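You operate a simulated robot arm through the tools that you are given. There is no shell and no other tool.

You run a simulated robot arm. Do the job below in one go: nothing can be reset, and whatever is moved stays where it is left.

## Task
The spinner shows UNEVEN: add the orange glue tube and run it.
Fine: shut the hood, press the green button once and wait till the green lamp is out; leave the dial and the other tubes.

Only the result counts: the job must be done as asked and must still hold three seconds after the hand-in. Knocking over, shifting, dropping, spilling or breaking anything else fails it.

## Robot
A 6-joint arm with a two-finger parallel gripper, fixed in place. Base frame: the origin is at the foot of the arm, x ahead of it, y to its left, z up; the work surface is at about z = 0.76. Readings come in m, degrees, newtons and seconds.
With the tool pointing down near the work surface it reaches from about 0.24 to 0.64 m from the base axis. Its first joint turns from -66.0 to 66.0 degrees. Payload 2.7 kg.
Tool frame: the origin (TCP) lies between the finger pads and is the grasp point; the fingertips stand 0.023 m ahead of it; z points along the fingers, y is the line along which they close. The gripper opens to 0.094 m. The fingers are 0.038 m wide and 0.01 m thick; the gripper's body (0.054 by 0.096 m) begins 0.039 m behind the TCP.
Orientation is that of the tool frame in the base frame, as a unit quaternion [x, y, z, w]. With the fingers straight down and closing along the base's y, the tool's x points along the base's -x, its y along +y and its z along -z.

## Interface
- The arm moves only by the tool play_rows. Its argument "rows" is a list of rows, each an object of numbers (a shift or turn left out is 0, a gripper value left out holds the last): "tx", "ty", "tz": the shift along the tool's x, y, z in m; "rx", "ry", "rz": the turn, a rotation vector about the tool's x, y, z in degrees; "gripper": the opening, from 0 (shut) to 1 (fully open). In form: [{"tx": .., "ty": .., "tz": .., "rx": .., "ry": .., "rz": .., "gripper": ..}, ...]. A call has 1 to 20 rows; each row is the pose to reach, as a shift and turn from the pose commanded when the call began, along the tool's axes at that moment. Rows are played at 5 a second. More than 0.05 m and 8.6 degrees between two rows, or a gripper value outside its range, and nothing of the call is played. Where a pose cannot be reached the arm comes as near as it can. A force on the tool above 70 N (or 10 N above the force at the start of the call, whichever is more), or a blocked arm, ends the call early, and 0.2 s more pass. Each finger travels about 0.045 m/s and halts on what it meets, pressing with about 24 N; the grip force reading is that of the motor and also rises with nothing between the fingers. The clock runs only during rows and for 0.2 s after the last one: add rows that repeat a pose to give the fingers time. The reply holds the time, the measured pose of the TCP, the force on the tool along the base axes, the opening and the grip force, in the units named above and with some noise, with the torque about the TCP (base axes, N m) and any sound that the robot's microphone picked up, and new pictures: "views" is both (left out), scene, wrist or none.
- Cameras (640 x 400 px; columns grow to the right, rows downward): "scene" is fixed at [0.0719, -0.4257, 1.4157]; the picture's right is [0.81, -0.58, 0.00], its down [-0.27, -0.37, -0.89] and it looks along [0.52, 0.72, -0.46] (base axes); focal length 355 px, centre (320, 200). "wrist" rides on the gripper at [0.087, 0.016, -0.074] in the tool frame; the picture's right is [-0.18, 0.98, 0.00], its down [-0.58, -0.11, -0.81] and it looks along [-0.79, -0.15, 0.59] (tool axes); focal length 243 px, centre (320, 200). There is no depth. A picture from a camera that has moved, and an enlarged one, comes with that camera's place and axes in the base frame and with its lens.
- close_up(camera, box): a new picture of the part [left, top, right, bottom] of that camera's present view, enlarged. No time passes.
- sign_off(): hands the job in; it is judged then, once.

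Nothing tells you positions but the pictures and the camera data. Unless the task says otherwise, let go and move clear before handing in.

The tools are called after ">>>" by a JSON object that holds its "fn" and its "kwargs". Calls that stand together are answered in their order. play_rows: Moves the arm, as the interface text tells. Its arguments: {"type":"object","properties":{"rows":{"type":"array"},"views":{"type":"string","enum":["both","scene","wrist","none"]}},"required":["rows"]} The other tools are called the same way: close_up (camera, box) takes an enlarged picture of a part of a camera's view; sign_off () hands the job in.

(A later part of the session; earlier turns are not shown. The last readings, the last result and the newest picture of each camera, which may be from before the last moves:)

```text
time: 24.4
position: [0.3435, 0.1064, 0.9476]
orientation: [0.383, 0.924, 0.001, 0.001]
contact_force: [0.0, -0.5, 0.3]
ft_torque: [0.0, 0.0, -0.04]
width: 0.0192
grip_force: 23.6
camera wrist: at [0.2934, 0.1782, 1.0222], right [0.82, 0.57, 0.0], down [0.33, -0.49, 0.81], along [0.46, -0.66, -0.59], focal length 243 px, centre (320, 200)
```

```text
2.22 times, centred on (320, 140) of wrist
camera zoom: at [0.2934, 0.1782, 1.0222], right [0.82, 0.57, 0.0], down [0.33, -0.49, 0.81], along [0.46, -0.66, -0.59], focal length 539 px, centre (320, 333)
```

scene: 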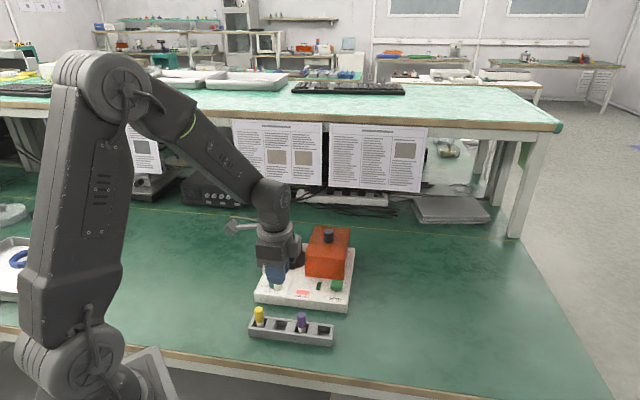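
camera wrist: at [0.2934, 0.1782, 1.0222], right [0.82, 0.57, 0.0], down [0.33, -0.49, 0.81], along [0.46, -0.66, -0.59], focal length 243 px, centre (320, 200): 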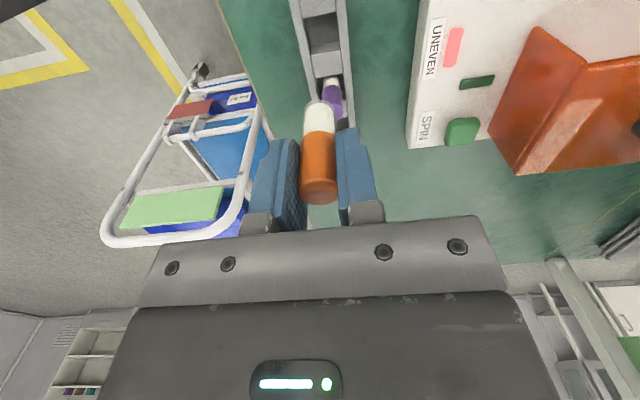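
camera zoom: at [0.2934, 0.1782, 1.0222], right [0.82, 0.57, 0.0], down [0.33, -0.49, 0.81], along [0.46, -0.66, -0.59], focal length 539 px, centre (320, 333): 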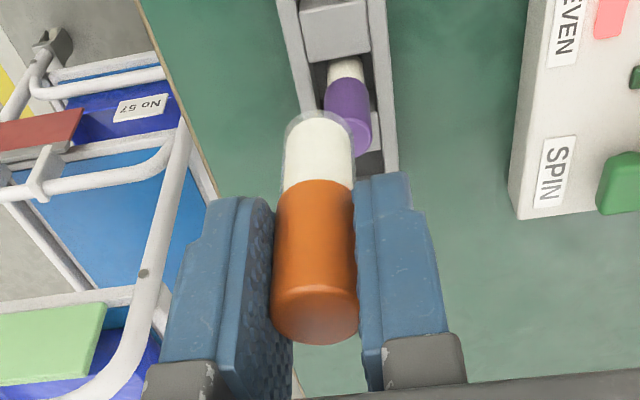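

The orange tube is held cleanly and its neighbours are undisturbed. I'll carry it high to above the empty front socket, turning the gripper back 90°.

>>> {"fn": "play_rows", "kwargs": {"rows": [{"tx": 0.0027, "ty": 0.0185, "rz": -7.5}, {"tx": 0.0053, "ty": 0.037, "rz": -15}, {"tx": 0.008, "ty": 0.0555, "rz": -22.5}, {"tx": 0.0106, "ty": 0.074, "rz": -30}, {"tx": 0.0133, "ty": 0.0925, "rz": -37.5}, {"tx": 0.016, "ty": 0.111, "rz": -45}, {"tx": 0.0186, "ty": 0.1296, "rz": -52.5}, {"tx": 0.0213, "ty": 0.148, "rz": -60}, {"tx": 0.024, "ty": 0.1666, "rz": -67.5}, {"tx": 0.0266, "ty": 0.185, "rz": -75}, {"tx": 0.0292, "ty": 0.2036, "rz": -82.5}, {"tx": 0.0319, "ty": 0.2221, "rz": -90, "tz": 0.01}, {"tx": 0.0319, "ty": 0.2221, "rz": -90, "tz": 0.02}, {"tx": 0.0319, "ty": 0.2221, "rz": -90, "tz": 0.02}]}}

>>> {"fn": "close_up", "kwargs": {"camera": "scene", "box": [250, 195, 350, 285]}}

>>> {"fn": "close_up", "kwargs": {"camera": "wrist", "box": [220, 40, 420, 220]}}

```text
time: 27.4
position: [0.4783, 0.2878, 0.9308]
orientation: [-0.384, 0.924, -0.001, 0.001]
contact_force: [0.1, 0.5, 0.0]
ft_torque: [0.04, 0.0, 0.0]
width: 0.0187
grip_force: 24.2
camera wrist: at [0.4052, 0.2377, 1.0048], right [-0.57, 0.82, 0.0], down [0.49, 0.33, 0.81], along [0.67, 0.46, -0.59], focal length 243 px, centre (320, 200)
```

scene: 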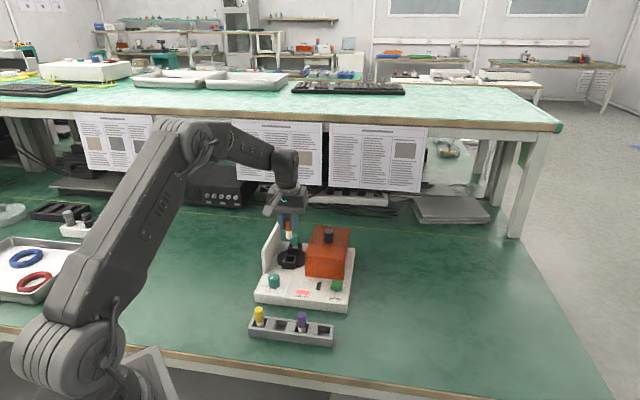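
wrist: 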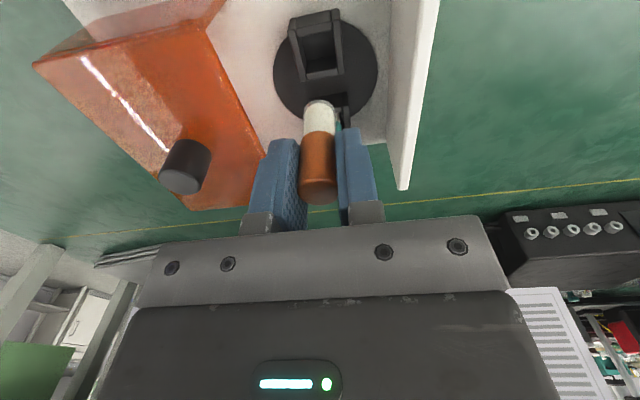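

```text
4.44 times, centred on (300, 240) of scene
camera zoom: at [0.0719, -0.4257, 1.4157], right [0.81, -0.58, 0.0], down [-0.27, -0.37, -0.89], along [0.52, 0.72, -0.46], focal length 1577 px, centre (409, 22)
```

zoom: 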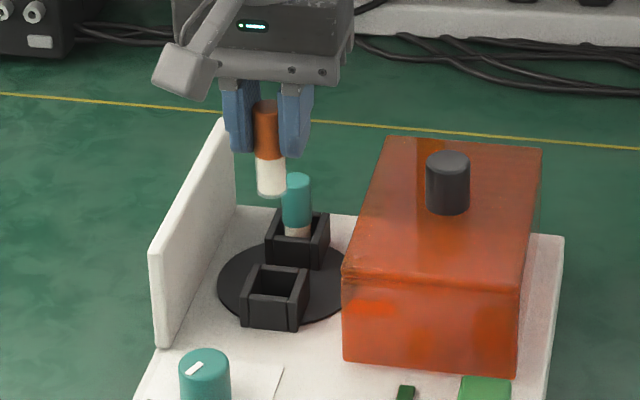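

```text
2.22 times, centred on (320, 130) of wrist
camera zoom: at [0.4052, 0.2377, 1.0048], right [-0.57, 0.82, 0.0], down [0.49, 0.33, 0.81], along [0.67, 0.46, -0.59], focal length 539 px, centre (320, 356)
```

zoom: 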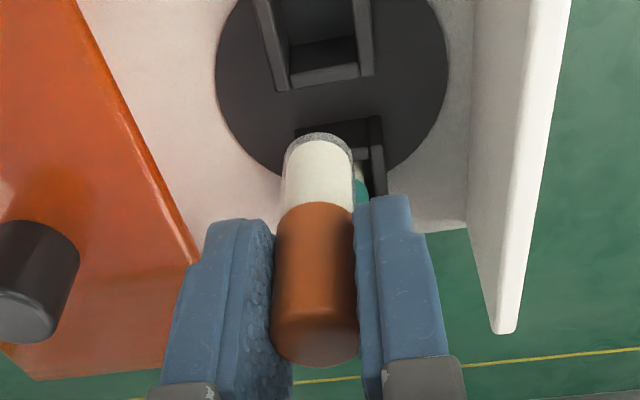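

>>> {"fn": "close_up", "kwargs": {"camera": "wrist", "box": [260, 0, 390, 110]}}

>>> {"fn": "close_up", "kwargs": {"camera": "scene", "box": [280, 215, 330, 275]}}

```text
3.64 times, centred on (325, 55) of wrist
camera zoom: at [0.4052, 0.2377, 1.0048], right [-0.57, 0.82, 0.0], down [0.49, 0.33, 0.81], along [0.67, 0.46, -0.59], focal length 882 px, centre (302, 727)
```

zoom: 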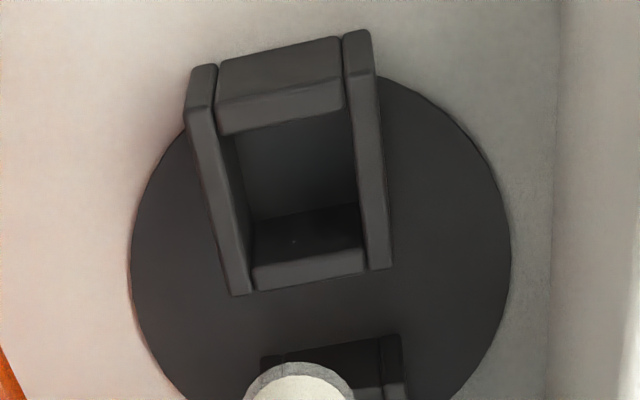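

```text
6.67 times, centred on (305, 245) of scene
camera zoom: at [0.0719, -0.4257, 1.4157], right [0.81, -0.58, 0.0], down [-0.27, -0.37, -0.89], along [0.52, 0.72, -0.46], focal length 2366 px, centre (420, -100)
```

zoom: 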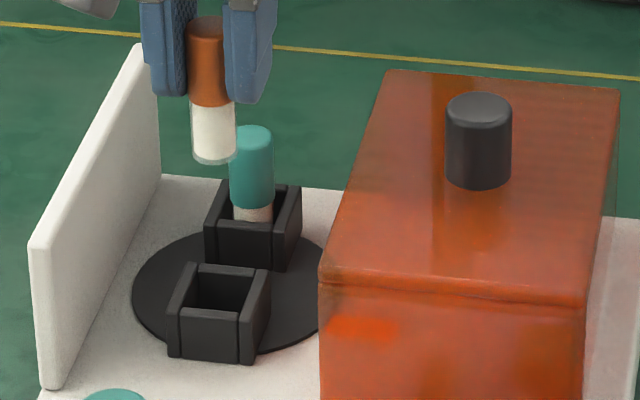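

The tube hangs above the front socket. The opening is about 24 mm against a 15 mm tube body, so I'll descend to just above the rim and compare both views before inserting.

>>> {"fn": "play_rows", "kwargs": {"rows": [{"tz": 0.015}, {"tz": 0.03}, {"tz": 0.045}, {"tz": 0.053}, {"tz": 0.053}]}}

>>> {"fn": "close_up", "kwargs": {"camera": "scene", "box": [265, 215, 325, 275]}}

>>> {"fn": "close_up", "kwargs": {"camera": "wrist", "box": [250, 40, 390, 210]}}

```text
time: 28.6
position: [0.4783, 0.2857, 0.8771]
orientation: [-0.383, 0.924, -0.001, 0.001]
contact_force: [0.1, -0.6, -0.6]
ft_torque: [-0.02, -0.01, -0.03]
width: 0.0188
grip_force: 24.0
camera wrist: at [0.4044, 0.237, 0.9512], right [-0.57, 0.82, 0.0], down [0.49, 0.33, 0.81], along [0.67, 0.46, -0.59], focal length 243 px, centre (320, 200)
```

scene: 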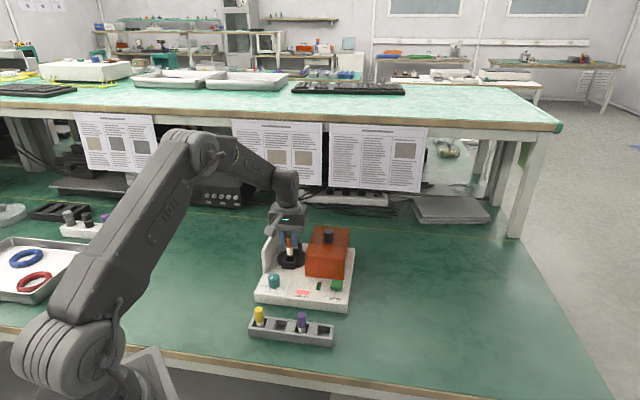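
wrist: 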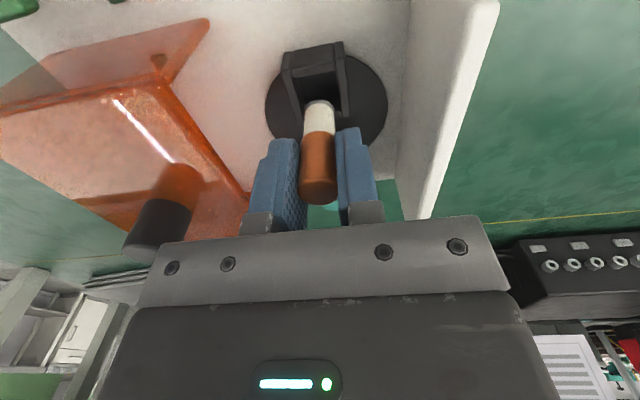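

```text
6.67 times, centred on (295, 245) of scene
camera zoom: at [0.0719, -0.4257, 1.4157], right [0.81, -0.58, 0.0], down [-0.27, -0.37, -0.89], along [0.52, 0.72, -0.46], focal length 2366 px, centre (487, -100)
```

zoom: 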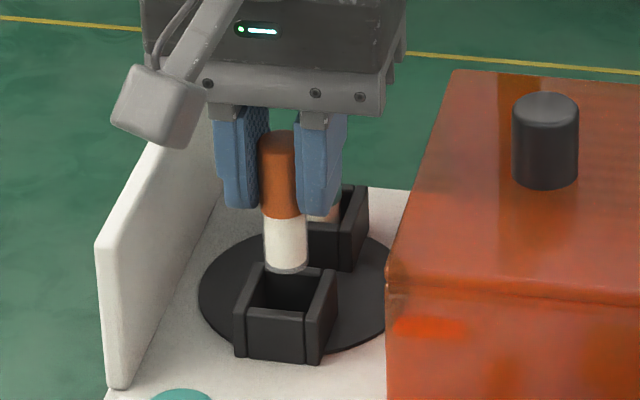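

```text
2.35 times, centred on (320, 125) of wrist
camera zoom: at [0.4044, 0.237, 0.9512], right [-0.57, 0.82, 0.0], down [0.49, 0.33, 0.81], along [0.67, 0.46, -0.59], focal length 571 px, centre (320, 376)
```

zoom: 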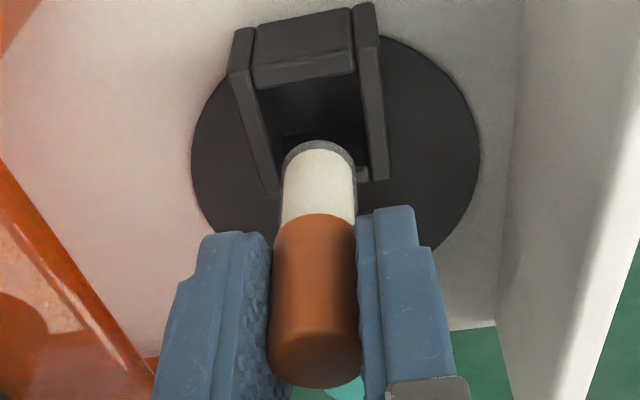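

Sideways alignment looks good, but front-to-back alignment is ambiguous from this angle. I'll rise slightly and turn the gripper 90°, so the wrist camera looks along the other axis.

>>> {"fn": "play_rows", "kwargs": {"rows": [{"tz": -0.02}, {"tz": -0.02, "rz": 7.5}, {"tz": -0.02, "rz": 15}, {"tz": -0.02, "rz": 22.5}, {"tz": -0.02, "rz": 30}, {"tz": -0.02, "rz": 37.5}, {"tz": -0.02, "rz": 45}, {"tz": -0.02, "rz": 52.5}, {"tz": -0.02, "rz": 60}, {"tz": -0.02, "rz": 67.5}, {"tz": -0.02, "rz": 75}, {"tz": -0.02, "rz": 82.5}, {"tz": -0.02, "rz": 90}, {"tz": -0.01, "rz": 90}, {"tz": 0.0, "rz": 90}, {"tz": 0.0, "rz": 90}]}}

>>> {"fn": "close_up", "kwargs": {"camera": "scene", "box": [265, 215, 325, 275]}}

>>> {"fn": "close_up", "kwargs": {"camera": "wrist", "box": [250, 40, 390, 210]}}

```text
time: 32.0
position: [0.4787, 0.2872, 0.8791]
orientation: [0.383, 0.924, 0.001, 0.001]
contact_force: [1.2, 0.5, 0.2]
ft_torque: [0.01, -0.02, -0.02]
width: 0.0192
grip_force: 23.6
camera wrist: at [0.4279, 0.3603, 0.9524], right [0.83, 0.56, 0.0], down [0.33, -0.49, 0.81], along [0.46, -0.66, -0.59], focal length 243 px, centre (320, 200)
```

scene: 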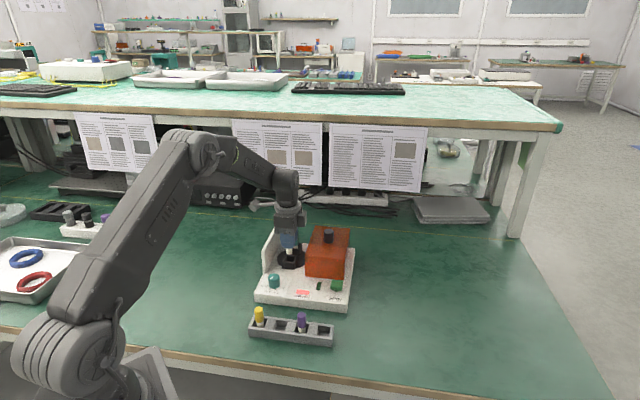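
wrist: 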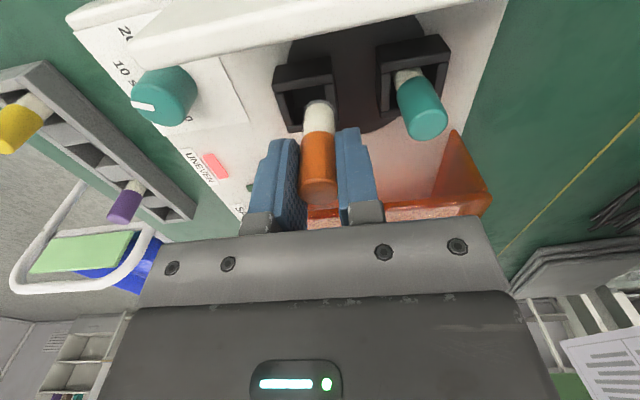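

```text
6.67 times, centred on (295, 245) of scene
camera zoom: at [0.0719, -0.4257, 1.4157], right [0.81, -0.58, 0.0], down [-0.27, -0.37, -0.89], along [0.52, 0.72, -0.46], focal length 2366 px, centre (487, -100)
```

zoom: 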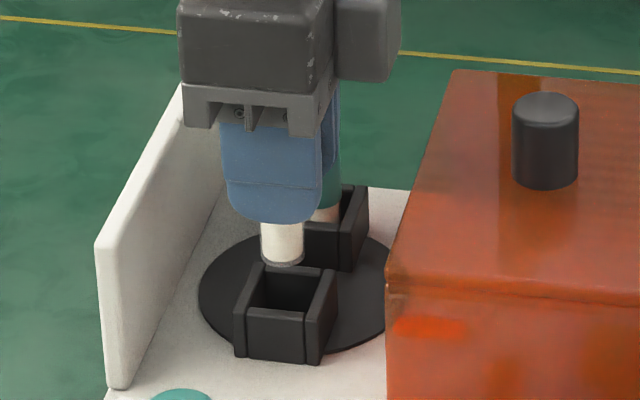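

```text
2.35 times, centred on (320, 125) of wrist
camera zoom: at [0.4279, 0.3603, 0.9524], right [0.83, 0.56, 0.0], down [0.33, -0.49, 0.81], along [0.46, -0.66, -0.59], focal length 571 px, centre (320, 376)
```

zoom: 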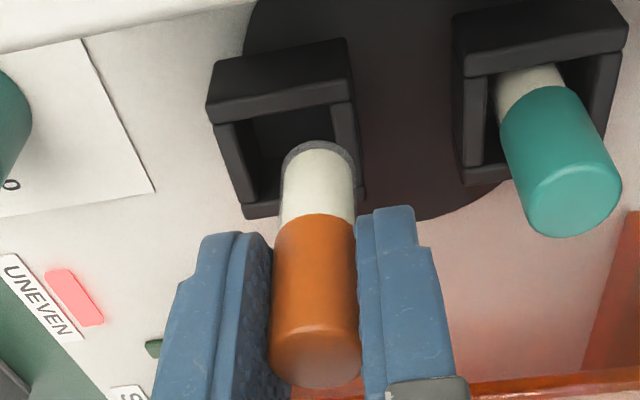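

This view shows the socket about 7–8 mm nearer the robot than the tube. I'll correct that and a small sideways offset, then look again.

>>> {"fn": "play_rows", "kwargs": {"rows": [{"ty": -0.004, "tx": -0.001}, {"ty": -0.0075, "tx": -0.002}, {"ty": -0.0075, "tx": -0.002}], "views": "none"}}

>>> {"fn": "close_up", "kwargs": {"camera": "scene", "box": [275, 225, 315, 270]}}

>>> {"fn": "close_up", "kwargs": {"camera": "wrist", "box": [250, 40, 390, 210]}}

```text
time: 32.8
position: [0.4742, 0.2809, 0.8789]
orientation: [0.383, 0.924, 0.0, 0.001]
contact_force: [-0.2, -0.1, -0.7]
ft_torque: [-0.01, 0.02, 0.0]
width: 0.0188
grip_force: 23.7
```

```text
8.89 times, centred on (295, 248) of scene
camera zoom: at [0.0719, -0.4257, 1.4157], right [0.81, -0.58, 0.0], down [-0.27, -0.37, -0.89], along [0.52, 0.72, -0.46], focal length 3155 px, centre (542, -222)
```

zoom: 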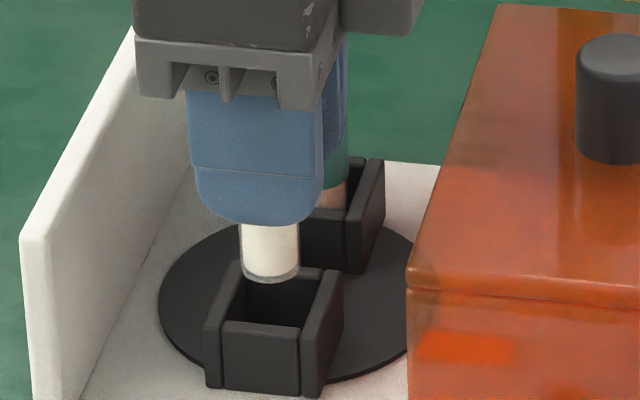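

```text
2.35 times, centred on (320, 125) of wrist
camera zoom: at [0.4237, 0.3533, 0.9523], right [0.82, 0.57, 0.0], down [0.33, -0.49, 0.81], along [0.46, -0.66, -0.59], focal length 571 px, centre (320, 376)
```

zoom: 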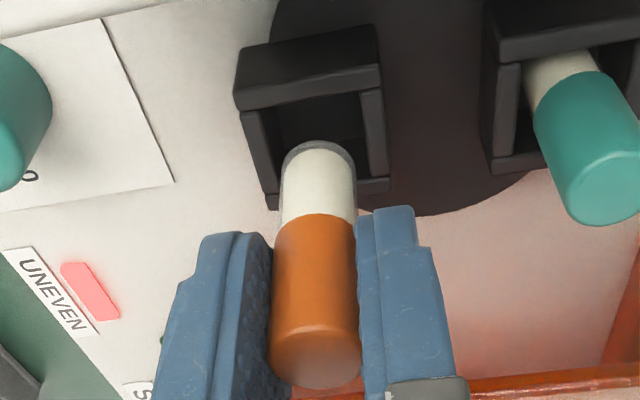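

Both views now show the tube tip centred over the socket opening, about 10 mm above the rim. I'll insert slowly and check forces.

>>> {"fn": "play_rows", "kwargs": {"rows": [{"ty": -0.0005, "tz": 0.005}, {"ty": -0.0005, "tz": 0.01}, {"ty": -0.0005, "tz": 0.014}, {"ty": -0.0005, "tz": 0.017}, {"ty": -0.0005, "tz": 0.017}], "views": "none"}}

>>> {"fn": "close_up", "kwargs": {"camera": "scene", "box": [275, 225, 315, 270]}}

>>> {"fn": "close_up", "kwargs": {"camera": "wrist", "box": [250, 40, 390, 210]}}

```text
time: 34.0
position: [0.474, 0.2781, 0.8602]
orientation: [0.383, 0.924, 0.001, 0.001]
contact_force: [-0.4, -0.3, 0.1]
ft_torque: [-0.03, -0.04, 0.0]
width: 0.0186
grip_force: 24.1
```

```text
8.89 times, centred on (295, 248) of scene
camera zoom: at [0.0719, -0.4257, 1.4157], right [0.81, -0.58, 0.0], down [-0.27, -0.37, -0.89], along [0.52, 0.72, -0.46], focal length 3155 px, centre (542, -222)
```

zoom: 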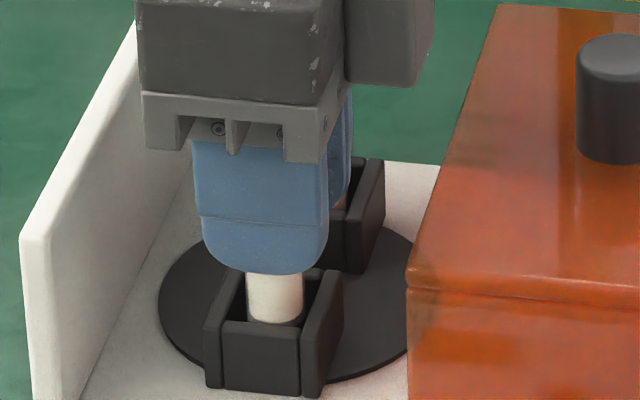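

```text
2.35 times, centred on (320, 125) of wrist
camera zoom: at [0.4243, 0.3523, 0.9346], right [0.82, 0.57, 0.0], down [0.33, -0.49, 0.81], along [0.46, -0.66, -0.59], focal length 571 px, centre (320, 376)
```

zoom: 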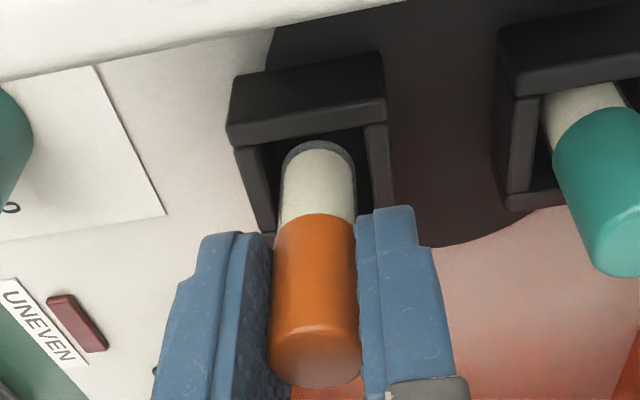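

The tip has entered the socket and the UNEVEN lamp has gone dark. I'll keep lowering gently until it seats.

>>> {"fn": "play_rows", "kwargs": {"rows": [{"tz": 0.002}, {"tz": 0.004}, {"tz": 0.006}, {"tz": 0.008}, {"tz": 0.008}], "views": "none"}}

>>> {"fn": "close_up", "kwargs": {"camera": "scene", "box": [275, 225, 315, 270]}}

>>> {"fn": "close_up", "kwargs": {"camera": "wrist", "box": [250, 40, 390, 210]}}

```text
time: 35.2
position: [0.4745, 0.2797, 0.8536]
orientation: [0.382, 0.924, 0.001, 0.001]
contact_force: [1.1, 0.7, -0.5]
ft_torque: [-0.01, -0.05, 0.0]
width: 0.0189
grip_force: 24.4
```

```text
8.89 times, centred on (295, 248) of scene
camera zoom: at [0.0719, -0.4257, 1.4157], right [0.81, -0.58, 0.0], down [-0.27, -0.37, -0.89], along [0.52, 0.72, -0.46], focal length 3155 px, centre (542, -222)
```

zoom: 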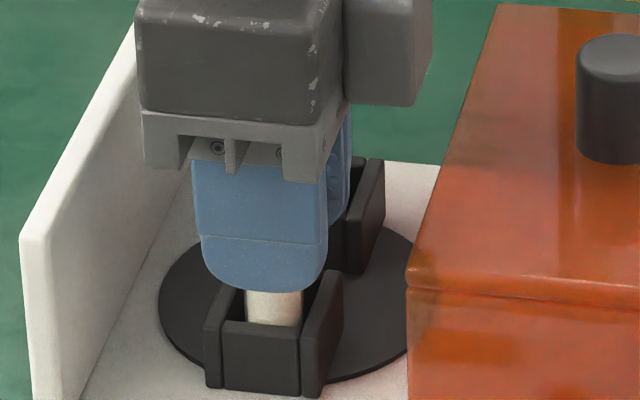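

```text
2.35 times, centred on (320, 125) of wrist
camera zoom: at [0.424, 0.3527, 0.9277], right [0.82, 0.57, 0.0], down [0.33, -0.49, 0.81], along [0.46, -0.66, -0.59], focal length 571 px, centre (320, 376)
```

zoom: 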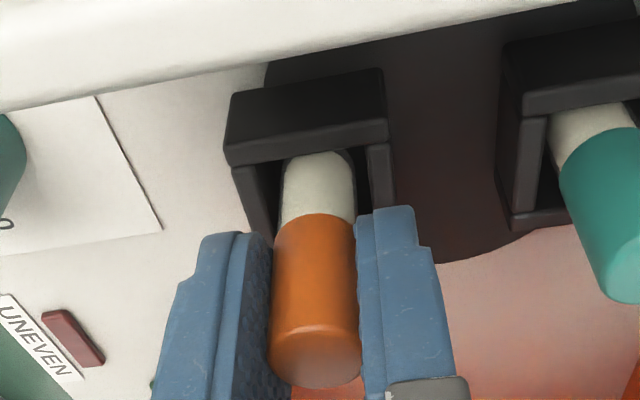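

>>> {"fn": "play_rows", "kwargs": {"rows": [{"tz": 0.0015}, {"tz": 0.003}, {"tz": 0.0045}, {"tz": 0.006}, {"tz": 0.006}], "views": "none"}}

>>> {"fn": "close_up", "kwargs": {"camera": "scene", "box": [275, 225, 315, 270]}}

>>> {"fn": "close_up", "kwargs": {"camera": "wrist", "box": [250, 40, 430, 210]}}

```text
time: 36.4
position: [0.4726, 0.279, 0.8482]
orientation: [0.383, 0.924, 0.001, 0.001]
contact_force: [-0.3, -0.6, 0.2]
ft_torque: [-0.03, 0.0, 0.03]
width: 0.019
grip_force: 23.9
```

```text
8.89 times, centred on (295, 248) of scene
camera zoom: at [0.0719, -0.4257, 1.4157], right [0.81, -0.58, 0.0], down [-0.27, -0.37, -0.89], along [0.52, 0.72, -0.46], focal length 3155 px, centre (542, -222)
```

zoom: 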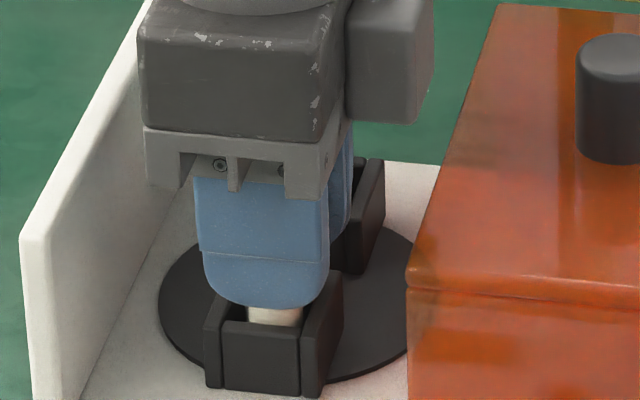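

```text
2.35 times, centred on (340, 125) of wrist
camera zoom: at [0.4242, 0.3524, 0.9216], right [0.82, 0.57, 0.0], down [0.33, -0.49, 0.81], along [0.46, -0.66, -0.59], focal length 571 px, centre (273, 376)
```

zoom: 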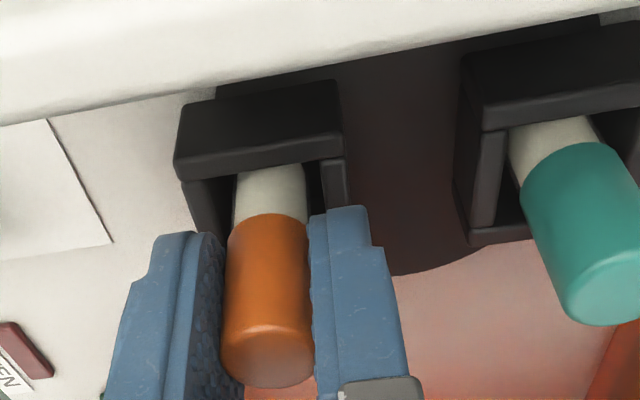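

>>> {"fn": "play_rows", "kwargs": {"rows": [{"tz": 0.001}, {"tz": 0.002}, {"tz": 0.003}, {"tz": 0.004}, {"tz": 0.004}], "views": "none"}}

>>> {"fn": "close_up", "kwargs": {"camera": "wrist", "box": [250, 40, 430, 210]}}

```text
time: 37.6
position: [0.4725, 0.2794, 0.8418]
orientation: [0.382, 0.924, 0.001, 0.001]
contact_force: [-1.2, -0.9, -1.4]
ft_torque: [0.04, -0.03, 0.01]
width: 0.0189
grip_force: 24.2
```

```text
2.35 times, centred on (340, 125) of wrist
camera zoom: at [0.4236, 0.3521, 0.9166], right [0.82, 0.57, 0.0], down [0.33, -0.49, 0.81], along [0.46, -0.66, -0.59], focal length 571 px, centre (273, 376)
```

zoom: 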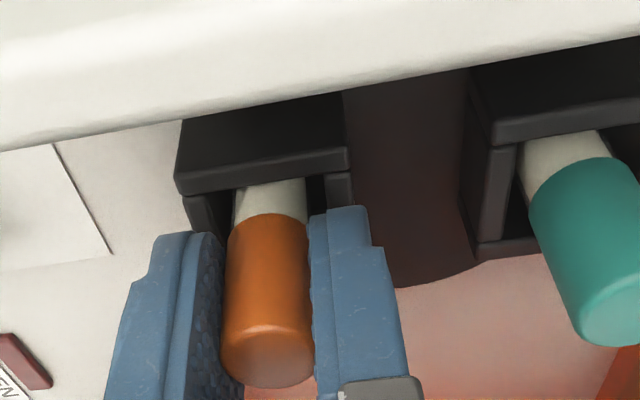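

>>> {"fn": "play_rows", "kwargs": {"rows": [{"tz": 0.001}, {"tz": 0.002}, {"tz": 0.003}, {"tz": 0.003}], "views": "none"}}

>>> {"fn": "close_up", "kwargs": {"camera": "wrist", "box": [250, 40, 430, 210]}}

>>> {"fn": "close_up", "kwargs": {"camera": "scene", "box": [275, 225, 315, 270]}}

```text
time: 38.6
position: [0.4731, 0.2795, 0.8404]
orientation: [0.383, 0.924, 0.001, 0.002]
contact_force: [-0.1, -0.4, 10.7]
ft_torque: [-0.04, 0.05, 0.02]
width: 0.0188
grip_force: 24.0
```

```text
2.35 times, centred on (340, 125) of wrist
camera zoom: at [0.4234, 0.3528, 0.9157], right [0.82, 0.57, 0.0], down [0.33, -0.49, 0.81], along [0.46, -0.66, -0.59], focal length 571 px, centre (273, 376)
```

zoom: 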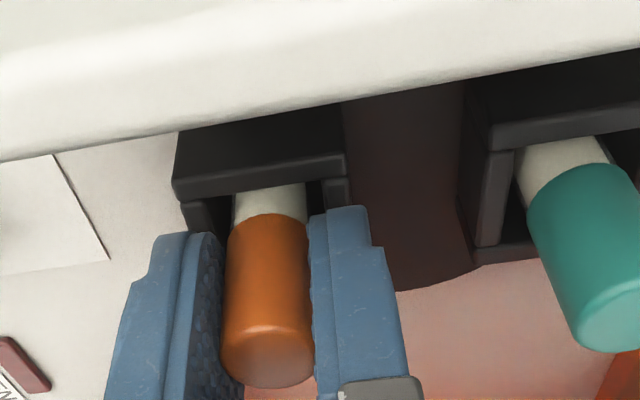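

```text
8.89 times, centred on (295, 248) of scene
camera zoom: at [0.0718, -0.4258, 1.4157], right [0.81, -0.58, 0.0], down [-0.27, -0.37, -0.89], along [0.52, 0.72, -0.46], focal length 3155 px, centre (542, -222)
```

zoom: 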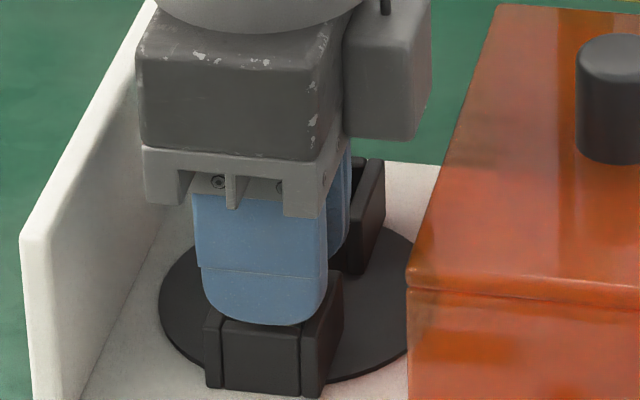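

I feel 10.7 N of upward reaction, so the tube is on the socket floor. I'll relieve the pressure, open the gripper modestly and withdraw upward.

>>> {"fn": "play_rows", "kwargs": {"rows": [{"tz": -0.0015}, {"tz": -0.0015, "gripper": 0.3}, {"tz": -0.0015, "gripper": 0.42}, {"tz": -0.0015, "gripper": 0.42}, {"tz": -0.0015, "gripper": 0.42}], "views": "wrist"}}

>>> {"fn": "close_up", "kwargs": {"camera": "wrist", "box": [250, 40, 430, 210]}}

```text
time: 39.8
position: [0.4733, 0.279, 0.8415]
orientation: [0.382, 0.924, 0.0, 0.001]
contact_force: [0.3, 0.2, 0.0]
ft_torque: [0.0, -0.04, 0.02]
width: 0.0394
grip_force: 0.0
camera wrist: at [0.4231, 0.3527, 0.9158], right [0.82, 0.57, 0.0], down [0.33, -0.49, 0.81], along [0.46, -0.66, -0.59], focal length 243 px, centre (320, 200)
```

wrist: 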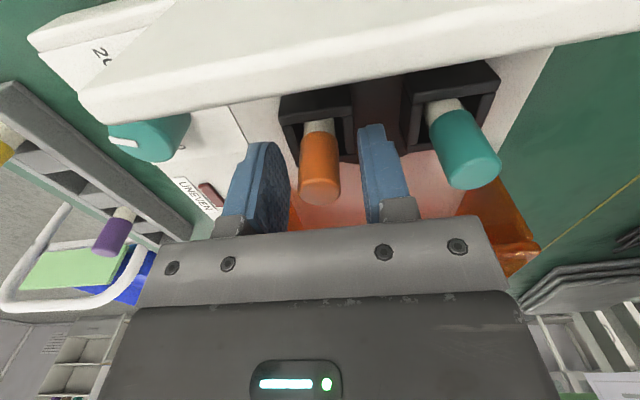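

```text
2.35 times, centred on (340, 125) of wrist
camera zoom: at [0.4231, 0.3527, 0.9158], right [0.82, 0.57, 0.0], down [0.33, -0.49, 0.81], along [0.46, -0.66, -0.59], focal length 571 px, centre (273, 376)
```

zoom: 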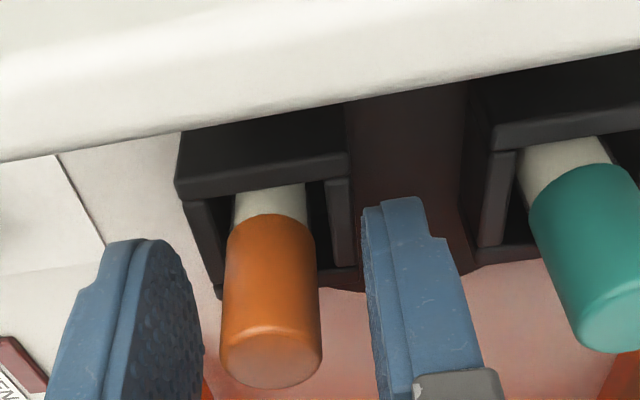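

The orange tube stands upright in the socket. I'll rise clear and check the rotor.

>>> {"fn": "play_rows", "kwargs": {"rows": [{"tz": -0.01}, {"tz": -0.03}, {"tz": -0.06}, {"tz": -0.1}, {"tz": -0.13}, {"tz": -0.155}, {"tz": -0.155}]}}

>>> {"fn": "close_up", "kwargs": {"camera": "scene", "box": [245, 210, 365, 320]}}

```text
time: 41.4
position: [0.4716, 0.2793, 0.9953]
orientation: [0.383, 0.924, 0.001, 0.001]
contact_force: [0.2, 1.4, -0.5]
ft_torque: [0.01, -0.04, 0.01]
width: 0.0395
grip_force: 0.1
camera wrist: at [0.4227, 0.3519, 1.0711], right [0.82, 0.57, 0.0], down [0.33, -0.49, 0.81], along [0.46, -0.66, -0.59], focal length 243 px, centre (320, 200)
```

scene: 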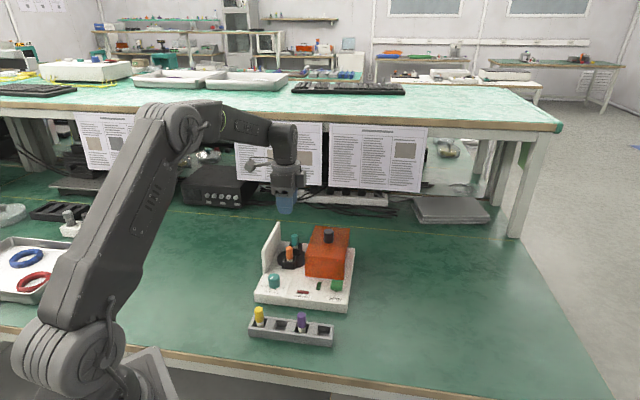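
wrist: 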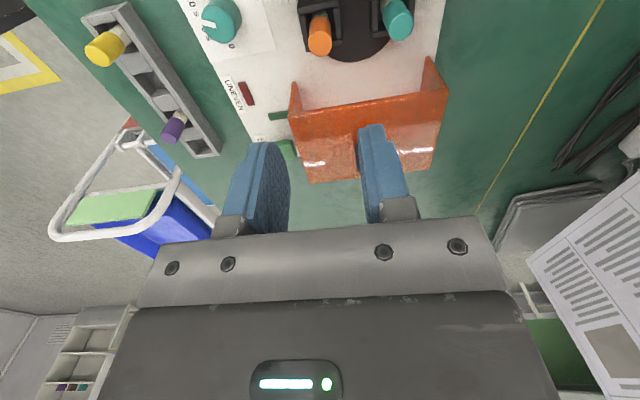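

```text
3.64 times, centred on (305, 265) of scene
camera zoom: at [0.0719, -0.4257, 1.4157], right [0.81, -0.58, 0.0], down [-0.27, -0.37, -0.89], along [0.52, 0.72, -0.46], focal length 1291 px, centre (374, -36)
```

zoom: 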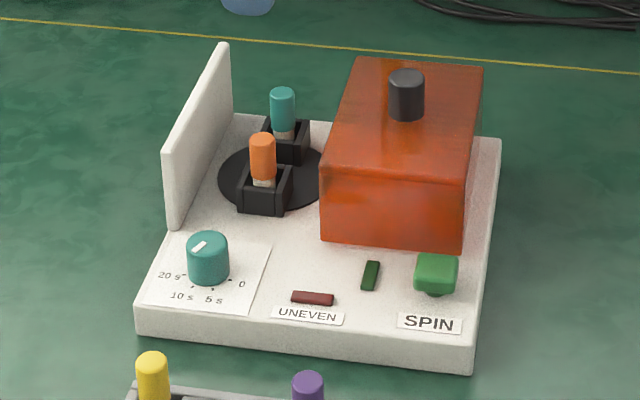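

Both tubes are seated opposite each other and the UNEVEN lamp is off. I'll go back over the hood knob with the original gripper heading to slide it shut.

>>> {"fn": "play_rows", "kwargs": {"rows": [{"tx": -0.0087, "ty": 0.0032, "rz": -7.5}, {"tx": -0.0173, "ty": 0.0065, "rz": -15}, {"tx": -0.026, "ty": 0.0097, "rz": -22.5}, {"tx": -0.0347, "ty": 0.013, "rz": -30}, {"tx": -0.0433, "ty": 0.0162, "rz": -37.5}, {"tx": -0.052, "ty": 0.0195, "rz": -45}, {"tx": -0.0607, "ty": 0.0227, "rz": -52.5}, {"tx": -0.0693, "ty": 0.026, "rz": -60}, {"tx": -0.078, "ty": 0.029, "rz": -67.5}, {"tx": -0.0867, "ty": 0.0325, "rz": -75}, {"tx": -0.0953, "ty": 0.0357, "rz": -82.5, "gripper": 0.8}, {"tx": -0.104, "ty": 0.039, "rz": -90, "gripper": 0.8}, {"tx": -0.104, "ty": 0.039, "rz": -90, "gripper": 0.8}, {"tx": -0.104, "ty": 0.039, "rz": -90, "gripper": 0.8}]}}

```text
time: 44.4
position: [0.5741, 0.2319, 0.9964]
orientation: [-0.383, 0.924, 0.001, 0.001]
contact_force: [-0.3, 0.2, -0.8]
ft_torque: [0.01, -0.01, -0.02]
width: 0.0751
grip_force: 0.0
camera wrist: at [0.5016, 0.1838, 1.0702], right [-0.57, 0.82, 0.0], down [0.49, 0.33, 0.81], along [0.67, 0.46, -0.59], focal length 243 px, centre (320, 200)
```

scene: 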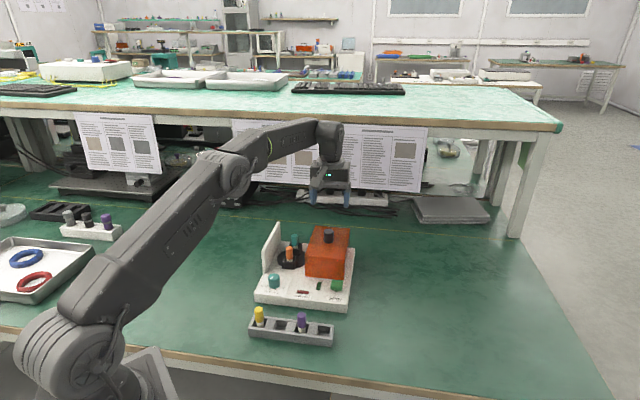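
wrist: 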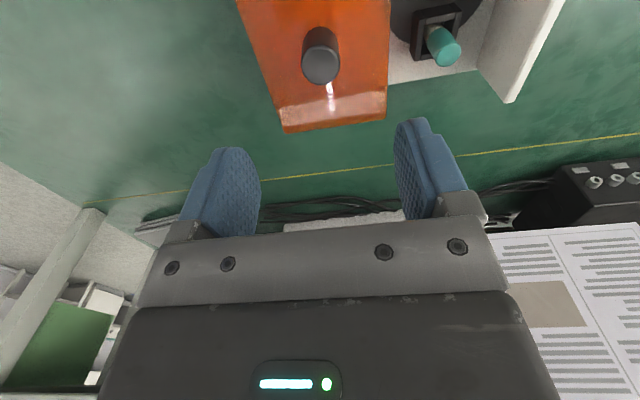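

>>> {"fn": "play_rows", "kwargs": {"rows": [{"tz": 0.035}, {"tz": 0.065}, {"tz": 0.09}, {"tz": 0.1}, {"tz": 0.107}, {"tz": 0.107}], "views": "wrist"}}

```text
time: 45.8
position: [0.5757, 0.2346, 0.8898]
orientation: [-0.384, 0.923, -0.001, 0.001]
contact_force: [-0.5, 0.0, -0.6]
ft_torque: [-0.02, -0.01, -0.01]
width: 0.0753
grip_force: 0.1
camera wrist: at [0.502, 0.1863, 0.9634], right [-0.57, 0.82, 0.0], down [0.49, 0.33, 0.81], along [0.67, 0.46, -0.59], focal length 243 px, centre (320, 200)
```

wrist: 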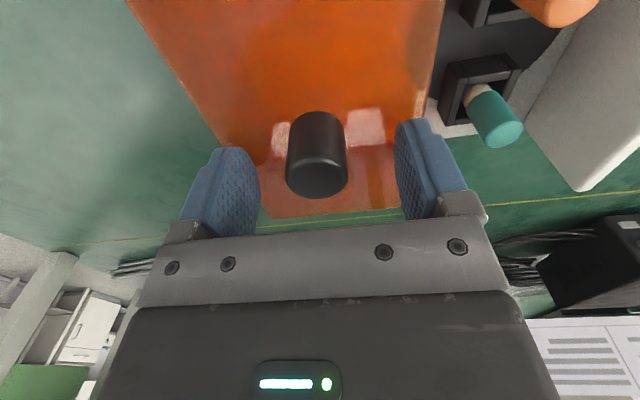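

The knob sits between the fingers as before. I'll close on it and start sliding left.

>>> {"fn": "play_rows", "kwargs": {"rows": [{"gripper": 0.1}, {"gripper": 0.1}, {"gripper": 0.1}, {"gripper": 0.1}, {"gripper": 0.1}, {"ty": 0.003}, {"ty": 0.006}, {"ty": 0.01}, {"ty": 0.01}], "views": "wrist"}}

```text
time: 47.8
position: [0.5686, 0.2432, 0.8887]
orientation: [-0.384, 0.923, 0.001, 0.001]
contact_force: [7.0, 7.2, -4.4]
ft_torque: [0.01, 0.82, -0.06]
width: 0.0274
grip_force: 45.0
camera wrist: at [0.495, 0.1932, 0.9637], right [-0.57, 0.82, 0.0], down [0.49, 0.33, 0.81], along [0.67, 0.46, -0.59], focal length 243 px, centre (320, 200)
```

wrist: 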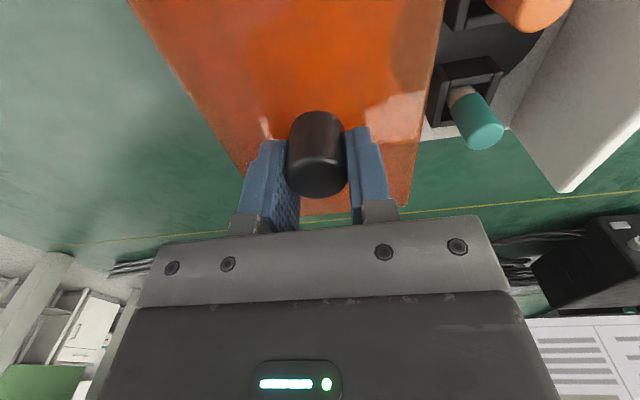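

>>> {"fn": "play_rows", "kwargs": {"rows": [{"tx": -0.0007, "ty": 0.007}, {"tx": -0.0007, "ty": 0.014}, {"tx": -0.0007, "ty": 0.021}, {"tx": -0.0007, "ty": 0.028}, {"tx": -0.0007, "ty": 0.035}, {"tx": -0.0007, "ty": 0.042}, {"tx": -0.0007, "ty": 0.049}, {"tx": -0.0007, "ty": 0.049}]}}

>>> {"fn": "close_up", "kwargs": {"camera": "scene", "box": [245, 210, 365, 320]}}

```text
time: 49.6
position: [0.5327, 0.277, 0.8895]
orientation: [-0.383, 0.924, 0.0, 0.001]
contact_force: [5.1, 3.4, -3.7]
ft_torque: [0.24, 0.51, 0.21]
width: 0.0273
grip_force: 44.7
camera wrist: at [0.4605, 0.2277, 0.9637], right [-0.57, 0.82, 0.0], down [0.49, 0.33, 0.81], along [0.67, 0.46, -0.59], focal length 243 px, centre (320, 200)
```

scene: 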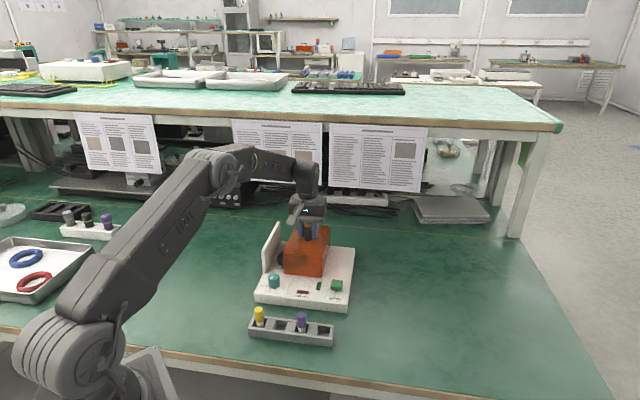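
wrist: 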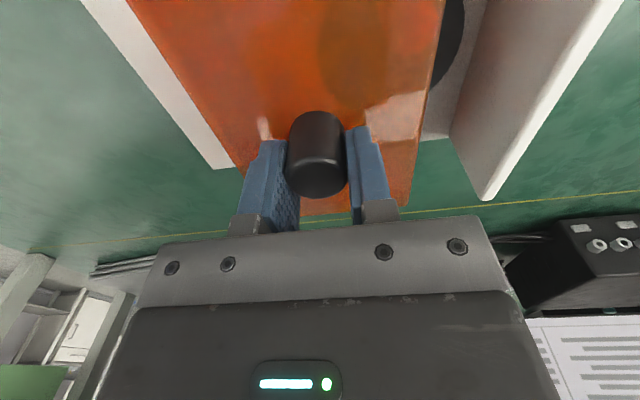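

```text
3.64 times, centred on (305, 265) of scene
camera zoom: at [0.0721, -0.4256, 1.4157], right [0.81, -0.58, 0.0], down [-0.27, -0.37, -0.89], along [0.52, 0.72, -0.46], focal length 1291 px, centre (374, -36)
```

zoom: 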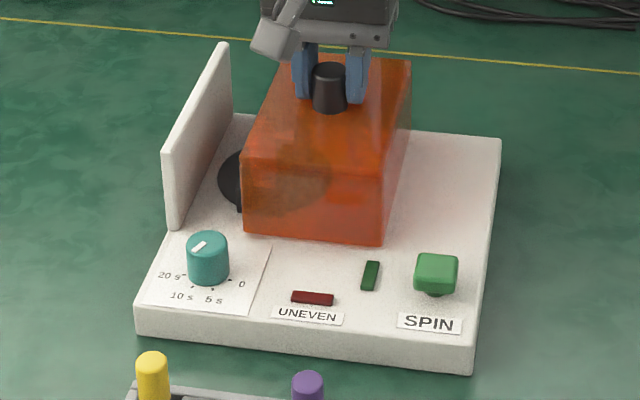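

The hood has passed over both tubes with no snag. I'll continue until it meets the wall.

>>> {"fn": "play_rows", "kwargs": {"rows": [{"tx": -0.0004, "ty": 0.007}, {"tx": -0.0004, "ty": 0.014}, {"tx": -0.0004, "ty": 0.021}, {"tx": -0.0004, "ty": 0.028}, {"tx": -0.0004, "ty": 0.035}, {"tx": -0.0004, "ty": 0.04}, {"tx": -0.0004, "ty": 0.044}, {"tx": -0.0004, "ty": 0.047}, {"tx": -0.0004, "ty": 0.049}, {"tx": -0.0004, "ty": 0.049}]}}

>>> {"fn": "close_up", "kwargs": {"camera": "scene", "box": [245, 210, 365, 320]}}

```text
time: 51.8
position: [0.4998, 0.3101, 0.8898]
orientation: [-0.383, 0.924, 0.0, 0.003]
contact_force: [13.7, -9.6, 4.5]
ft_torque: [0.03, 0.53, 0.18]
width: 0.0274
grip_force: 44.8
camera wrist: at [0.4272, 0.2607, 0.9634], right [-0.56, 0.83, 0.0], down [0.48, 0.33, 0.81], along [0.67, 0.46, -0.59], focal length 243 px, centre (320, 200)
```

scene: 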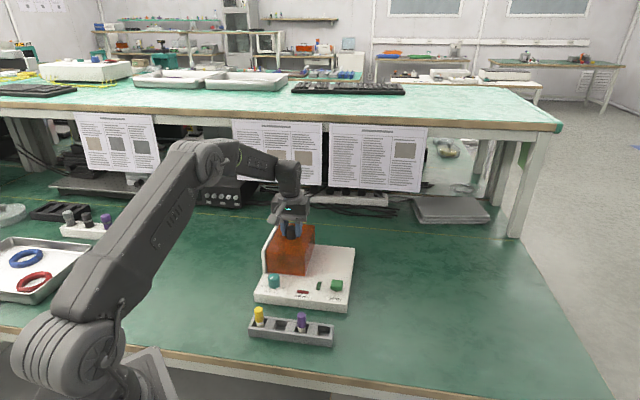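
wrist: 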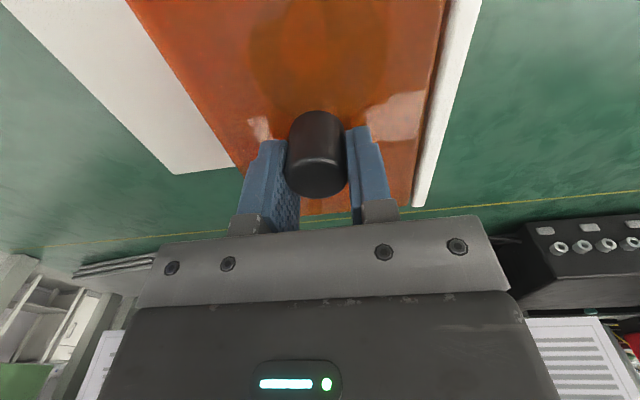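

```text
3.64 times, centred on (305, 265) of scene
camera zoom: at [0.0722, -0.426, 1.4156], right [0.81, -0.58, 0.0], down [-0.27, -0.37, -0.89], along [0.52, 0.72, -0.46], focal length 1291 px, centre (374, -36)
```

zoom: 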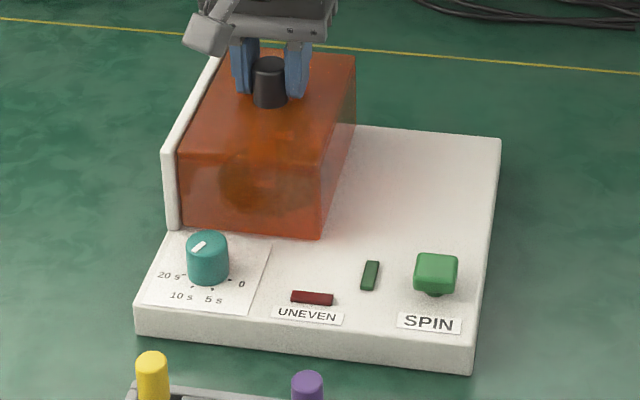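

The hood is against its left stop with about 17 N of reaction. I'll press a touch more, relieve, release the knob and rise.

>>> {"fn": "play_rows", "kwargs": {"rows": [{"ty": 0.001}, {"ty": 0.001}, {"ty": -0.0005}, {"ty": -0.0005, "gripper": 0.6}, {"ty": -0.0005, "gripper": 0.6}, {"ty": -0.0005, "gripper": 0.6}, {"ty": -0.0005, "gripper": 0.6}, {"ty": -0.0005, "gripper": 0.6}], "views": "none"}}

>>> {"fn": "play_rows", "kwargs": {"rows": [{"tz": -0.03}, {"tz": -0.07}, {"tz": -0.11}, {"tz": -0.11}]}}

>>> {"fn": "close_up", "kwargs": {"camera": "scene", "box": [250, 215, 360, 315]}}

```text
time: 53.6
position: [0.4982, 0.3108, 0.8899]
orientation: [-0.382, 0.924, -0.002, 0.001]
contact_force: [-0.3, 0.5, 0.7]
ft_torque: [-0.01, 0.02, 0.0]
width: 0.0564
grip_force: 0.1
```

```text
time: 54.6
position: [0.4956, 0.3109, 0.9983]
orientation: [-0.383, 0.924, 0.0, 0.001]
contact_force: [0.3, 0.3, 0.2]
ft_torque: [0.01, -0.04, 0.01]
width: 0.0563
grip_force: 0.0
camera wrist: at [0.4237, 0.2609, 1.0729], right [-0.57, 0.82, 0.0], down [0.49, 0.33, 0.81], along [0.67, 0.46, -0.59], focal length 243 px, centre (320, 200)
```

scene: 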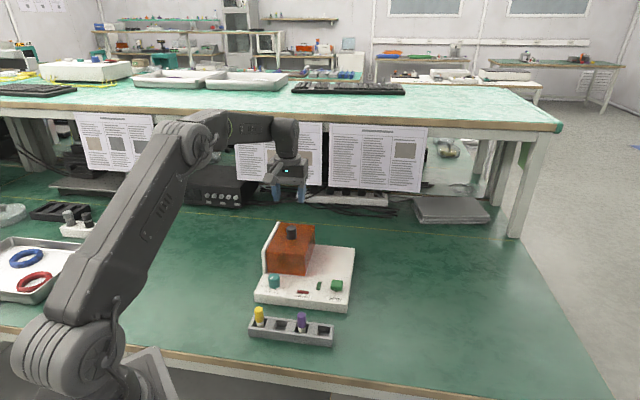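
wrist: 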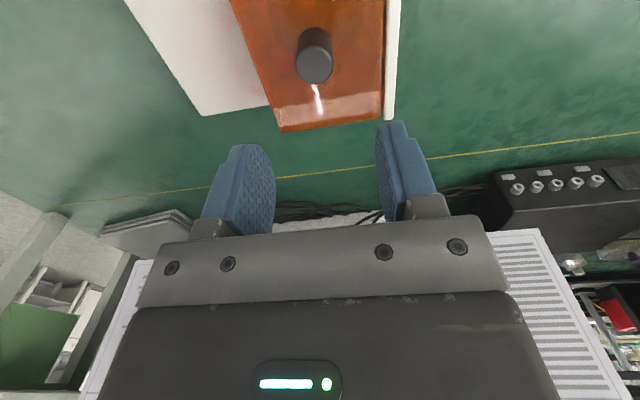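

```text
4.00 times, centred on (305, 265) of scene
camera zoom: at [0.0719, -0.4257, 1.4157], right [0.81, -0.58, 0.0], down [-0.27, -0.37, -0.89], along [0.52, 0.72, -0.46], focal length 1420 px, centre (380, -60)
```

zoom: 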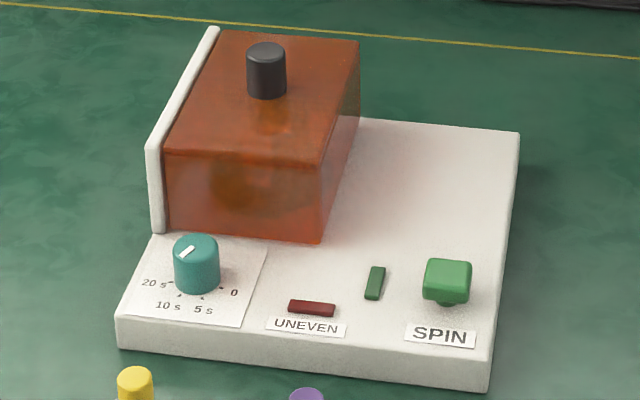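

The hood is shut exactly as it was at the start. The SPIN button is near (0.520, 0.127), so I'll move above it with the fingers closed.

>>> {"fn": "play_rows", "kwargs": {"rows": [{"tx": 0.028, "ty": -0.0367, "gripper": 0.0}, {"tx": 0.0565, "ty": -0.0735}, {"tx": 0.0847, "ty": -0.11, "tz": 0.01}, {"tx": 0.1129, "ty": -0.147, "tz": 0.03}, {"tx": 0.1129, "ty": -0.147, "tz": 0.05}, {"tx": 0.1129, "ty": -0.147, "tz": 0.05}, {"tx": 0.1129, "ty": -0.147, "tz": 0.05}]}}

>>> {"fn": "close_up", "kwargs": {"camera": "wrist", "box": [220, 0, 440, 200]}}

>>> {"fn": "close_up", "kwargs": {"camera": "scene", "box": [260, 200, 370, 310]}}

```text
refused: row 4 steps farther than a row can; nothing moved
```

```text
2.00 times, centred on (330, 100) of wrist
camera zoom: at [0.4237, 0.2609, 1.0729], right [-0.57, 0.82, 0.0], down [0.49, 0.33, 0.81], along [0.67, 0.46, -0.59], focal length 485 px, centre (300, 400)
```

zoom: 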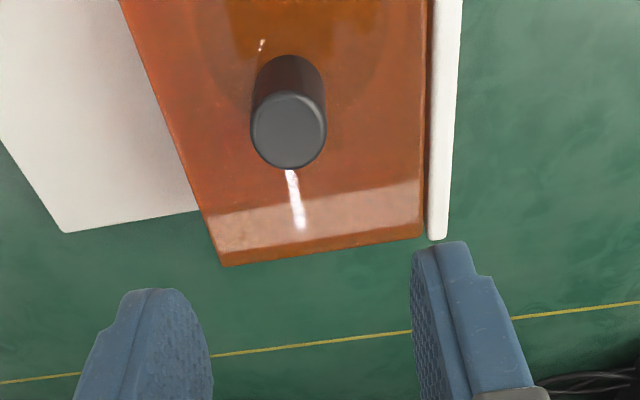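

```text
3.64 times, centred on (315, 255) of scene
camera zoom: at [0.0719, -0.4257, 1.4157], right [0.81, -0.58, 0.0], down [-0.27, -0.37, -0.89], along [0.52, 0.72, -0.46], focal length 1291 px, centre (338, 0)
```

zoom: 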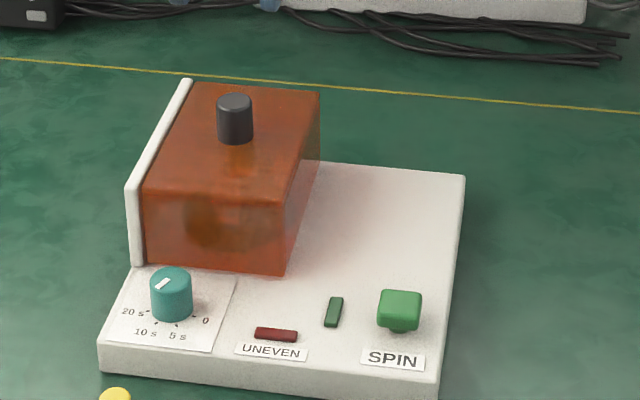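

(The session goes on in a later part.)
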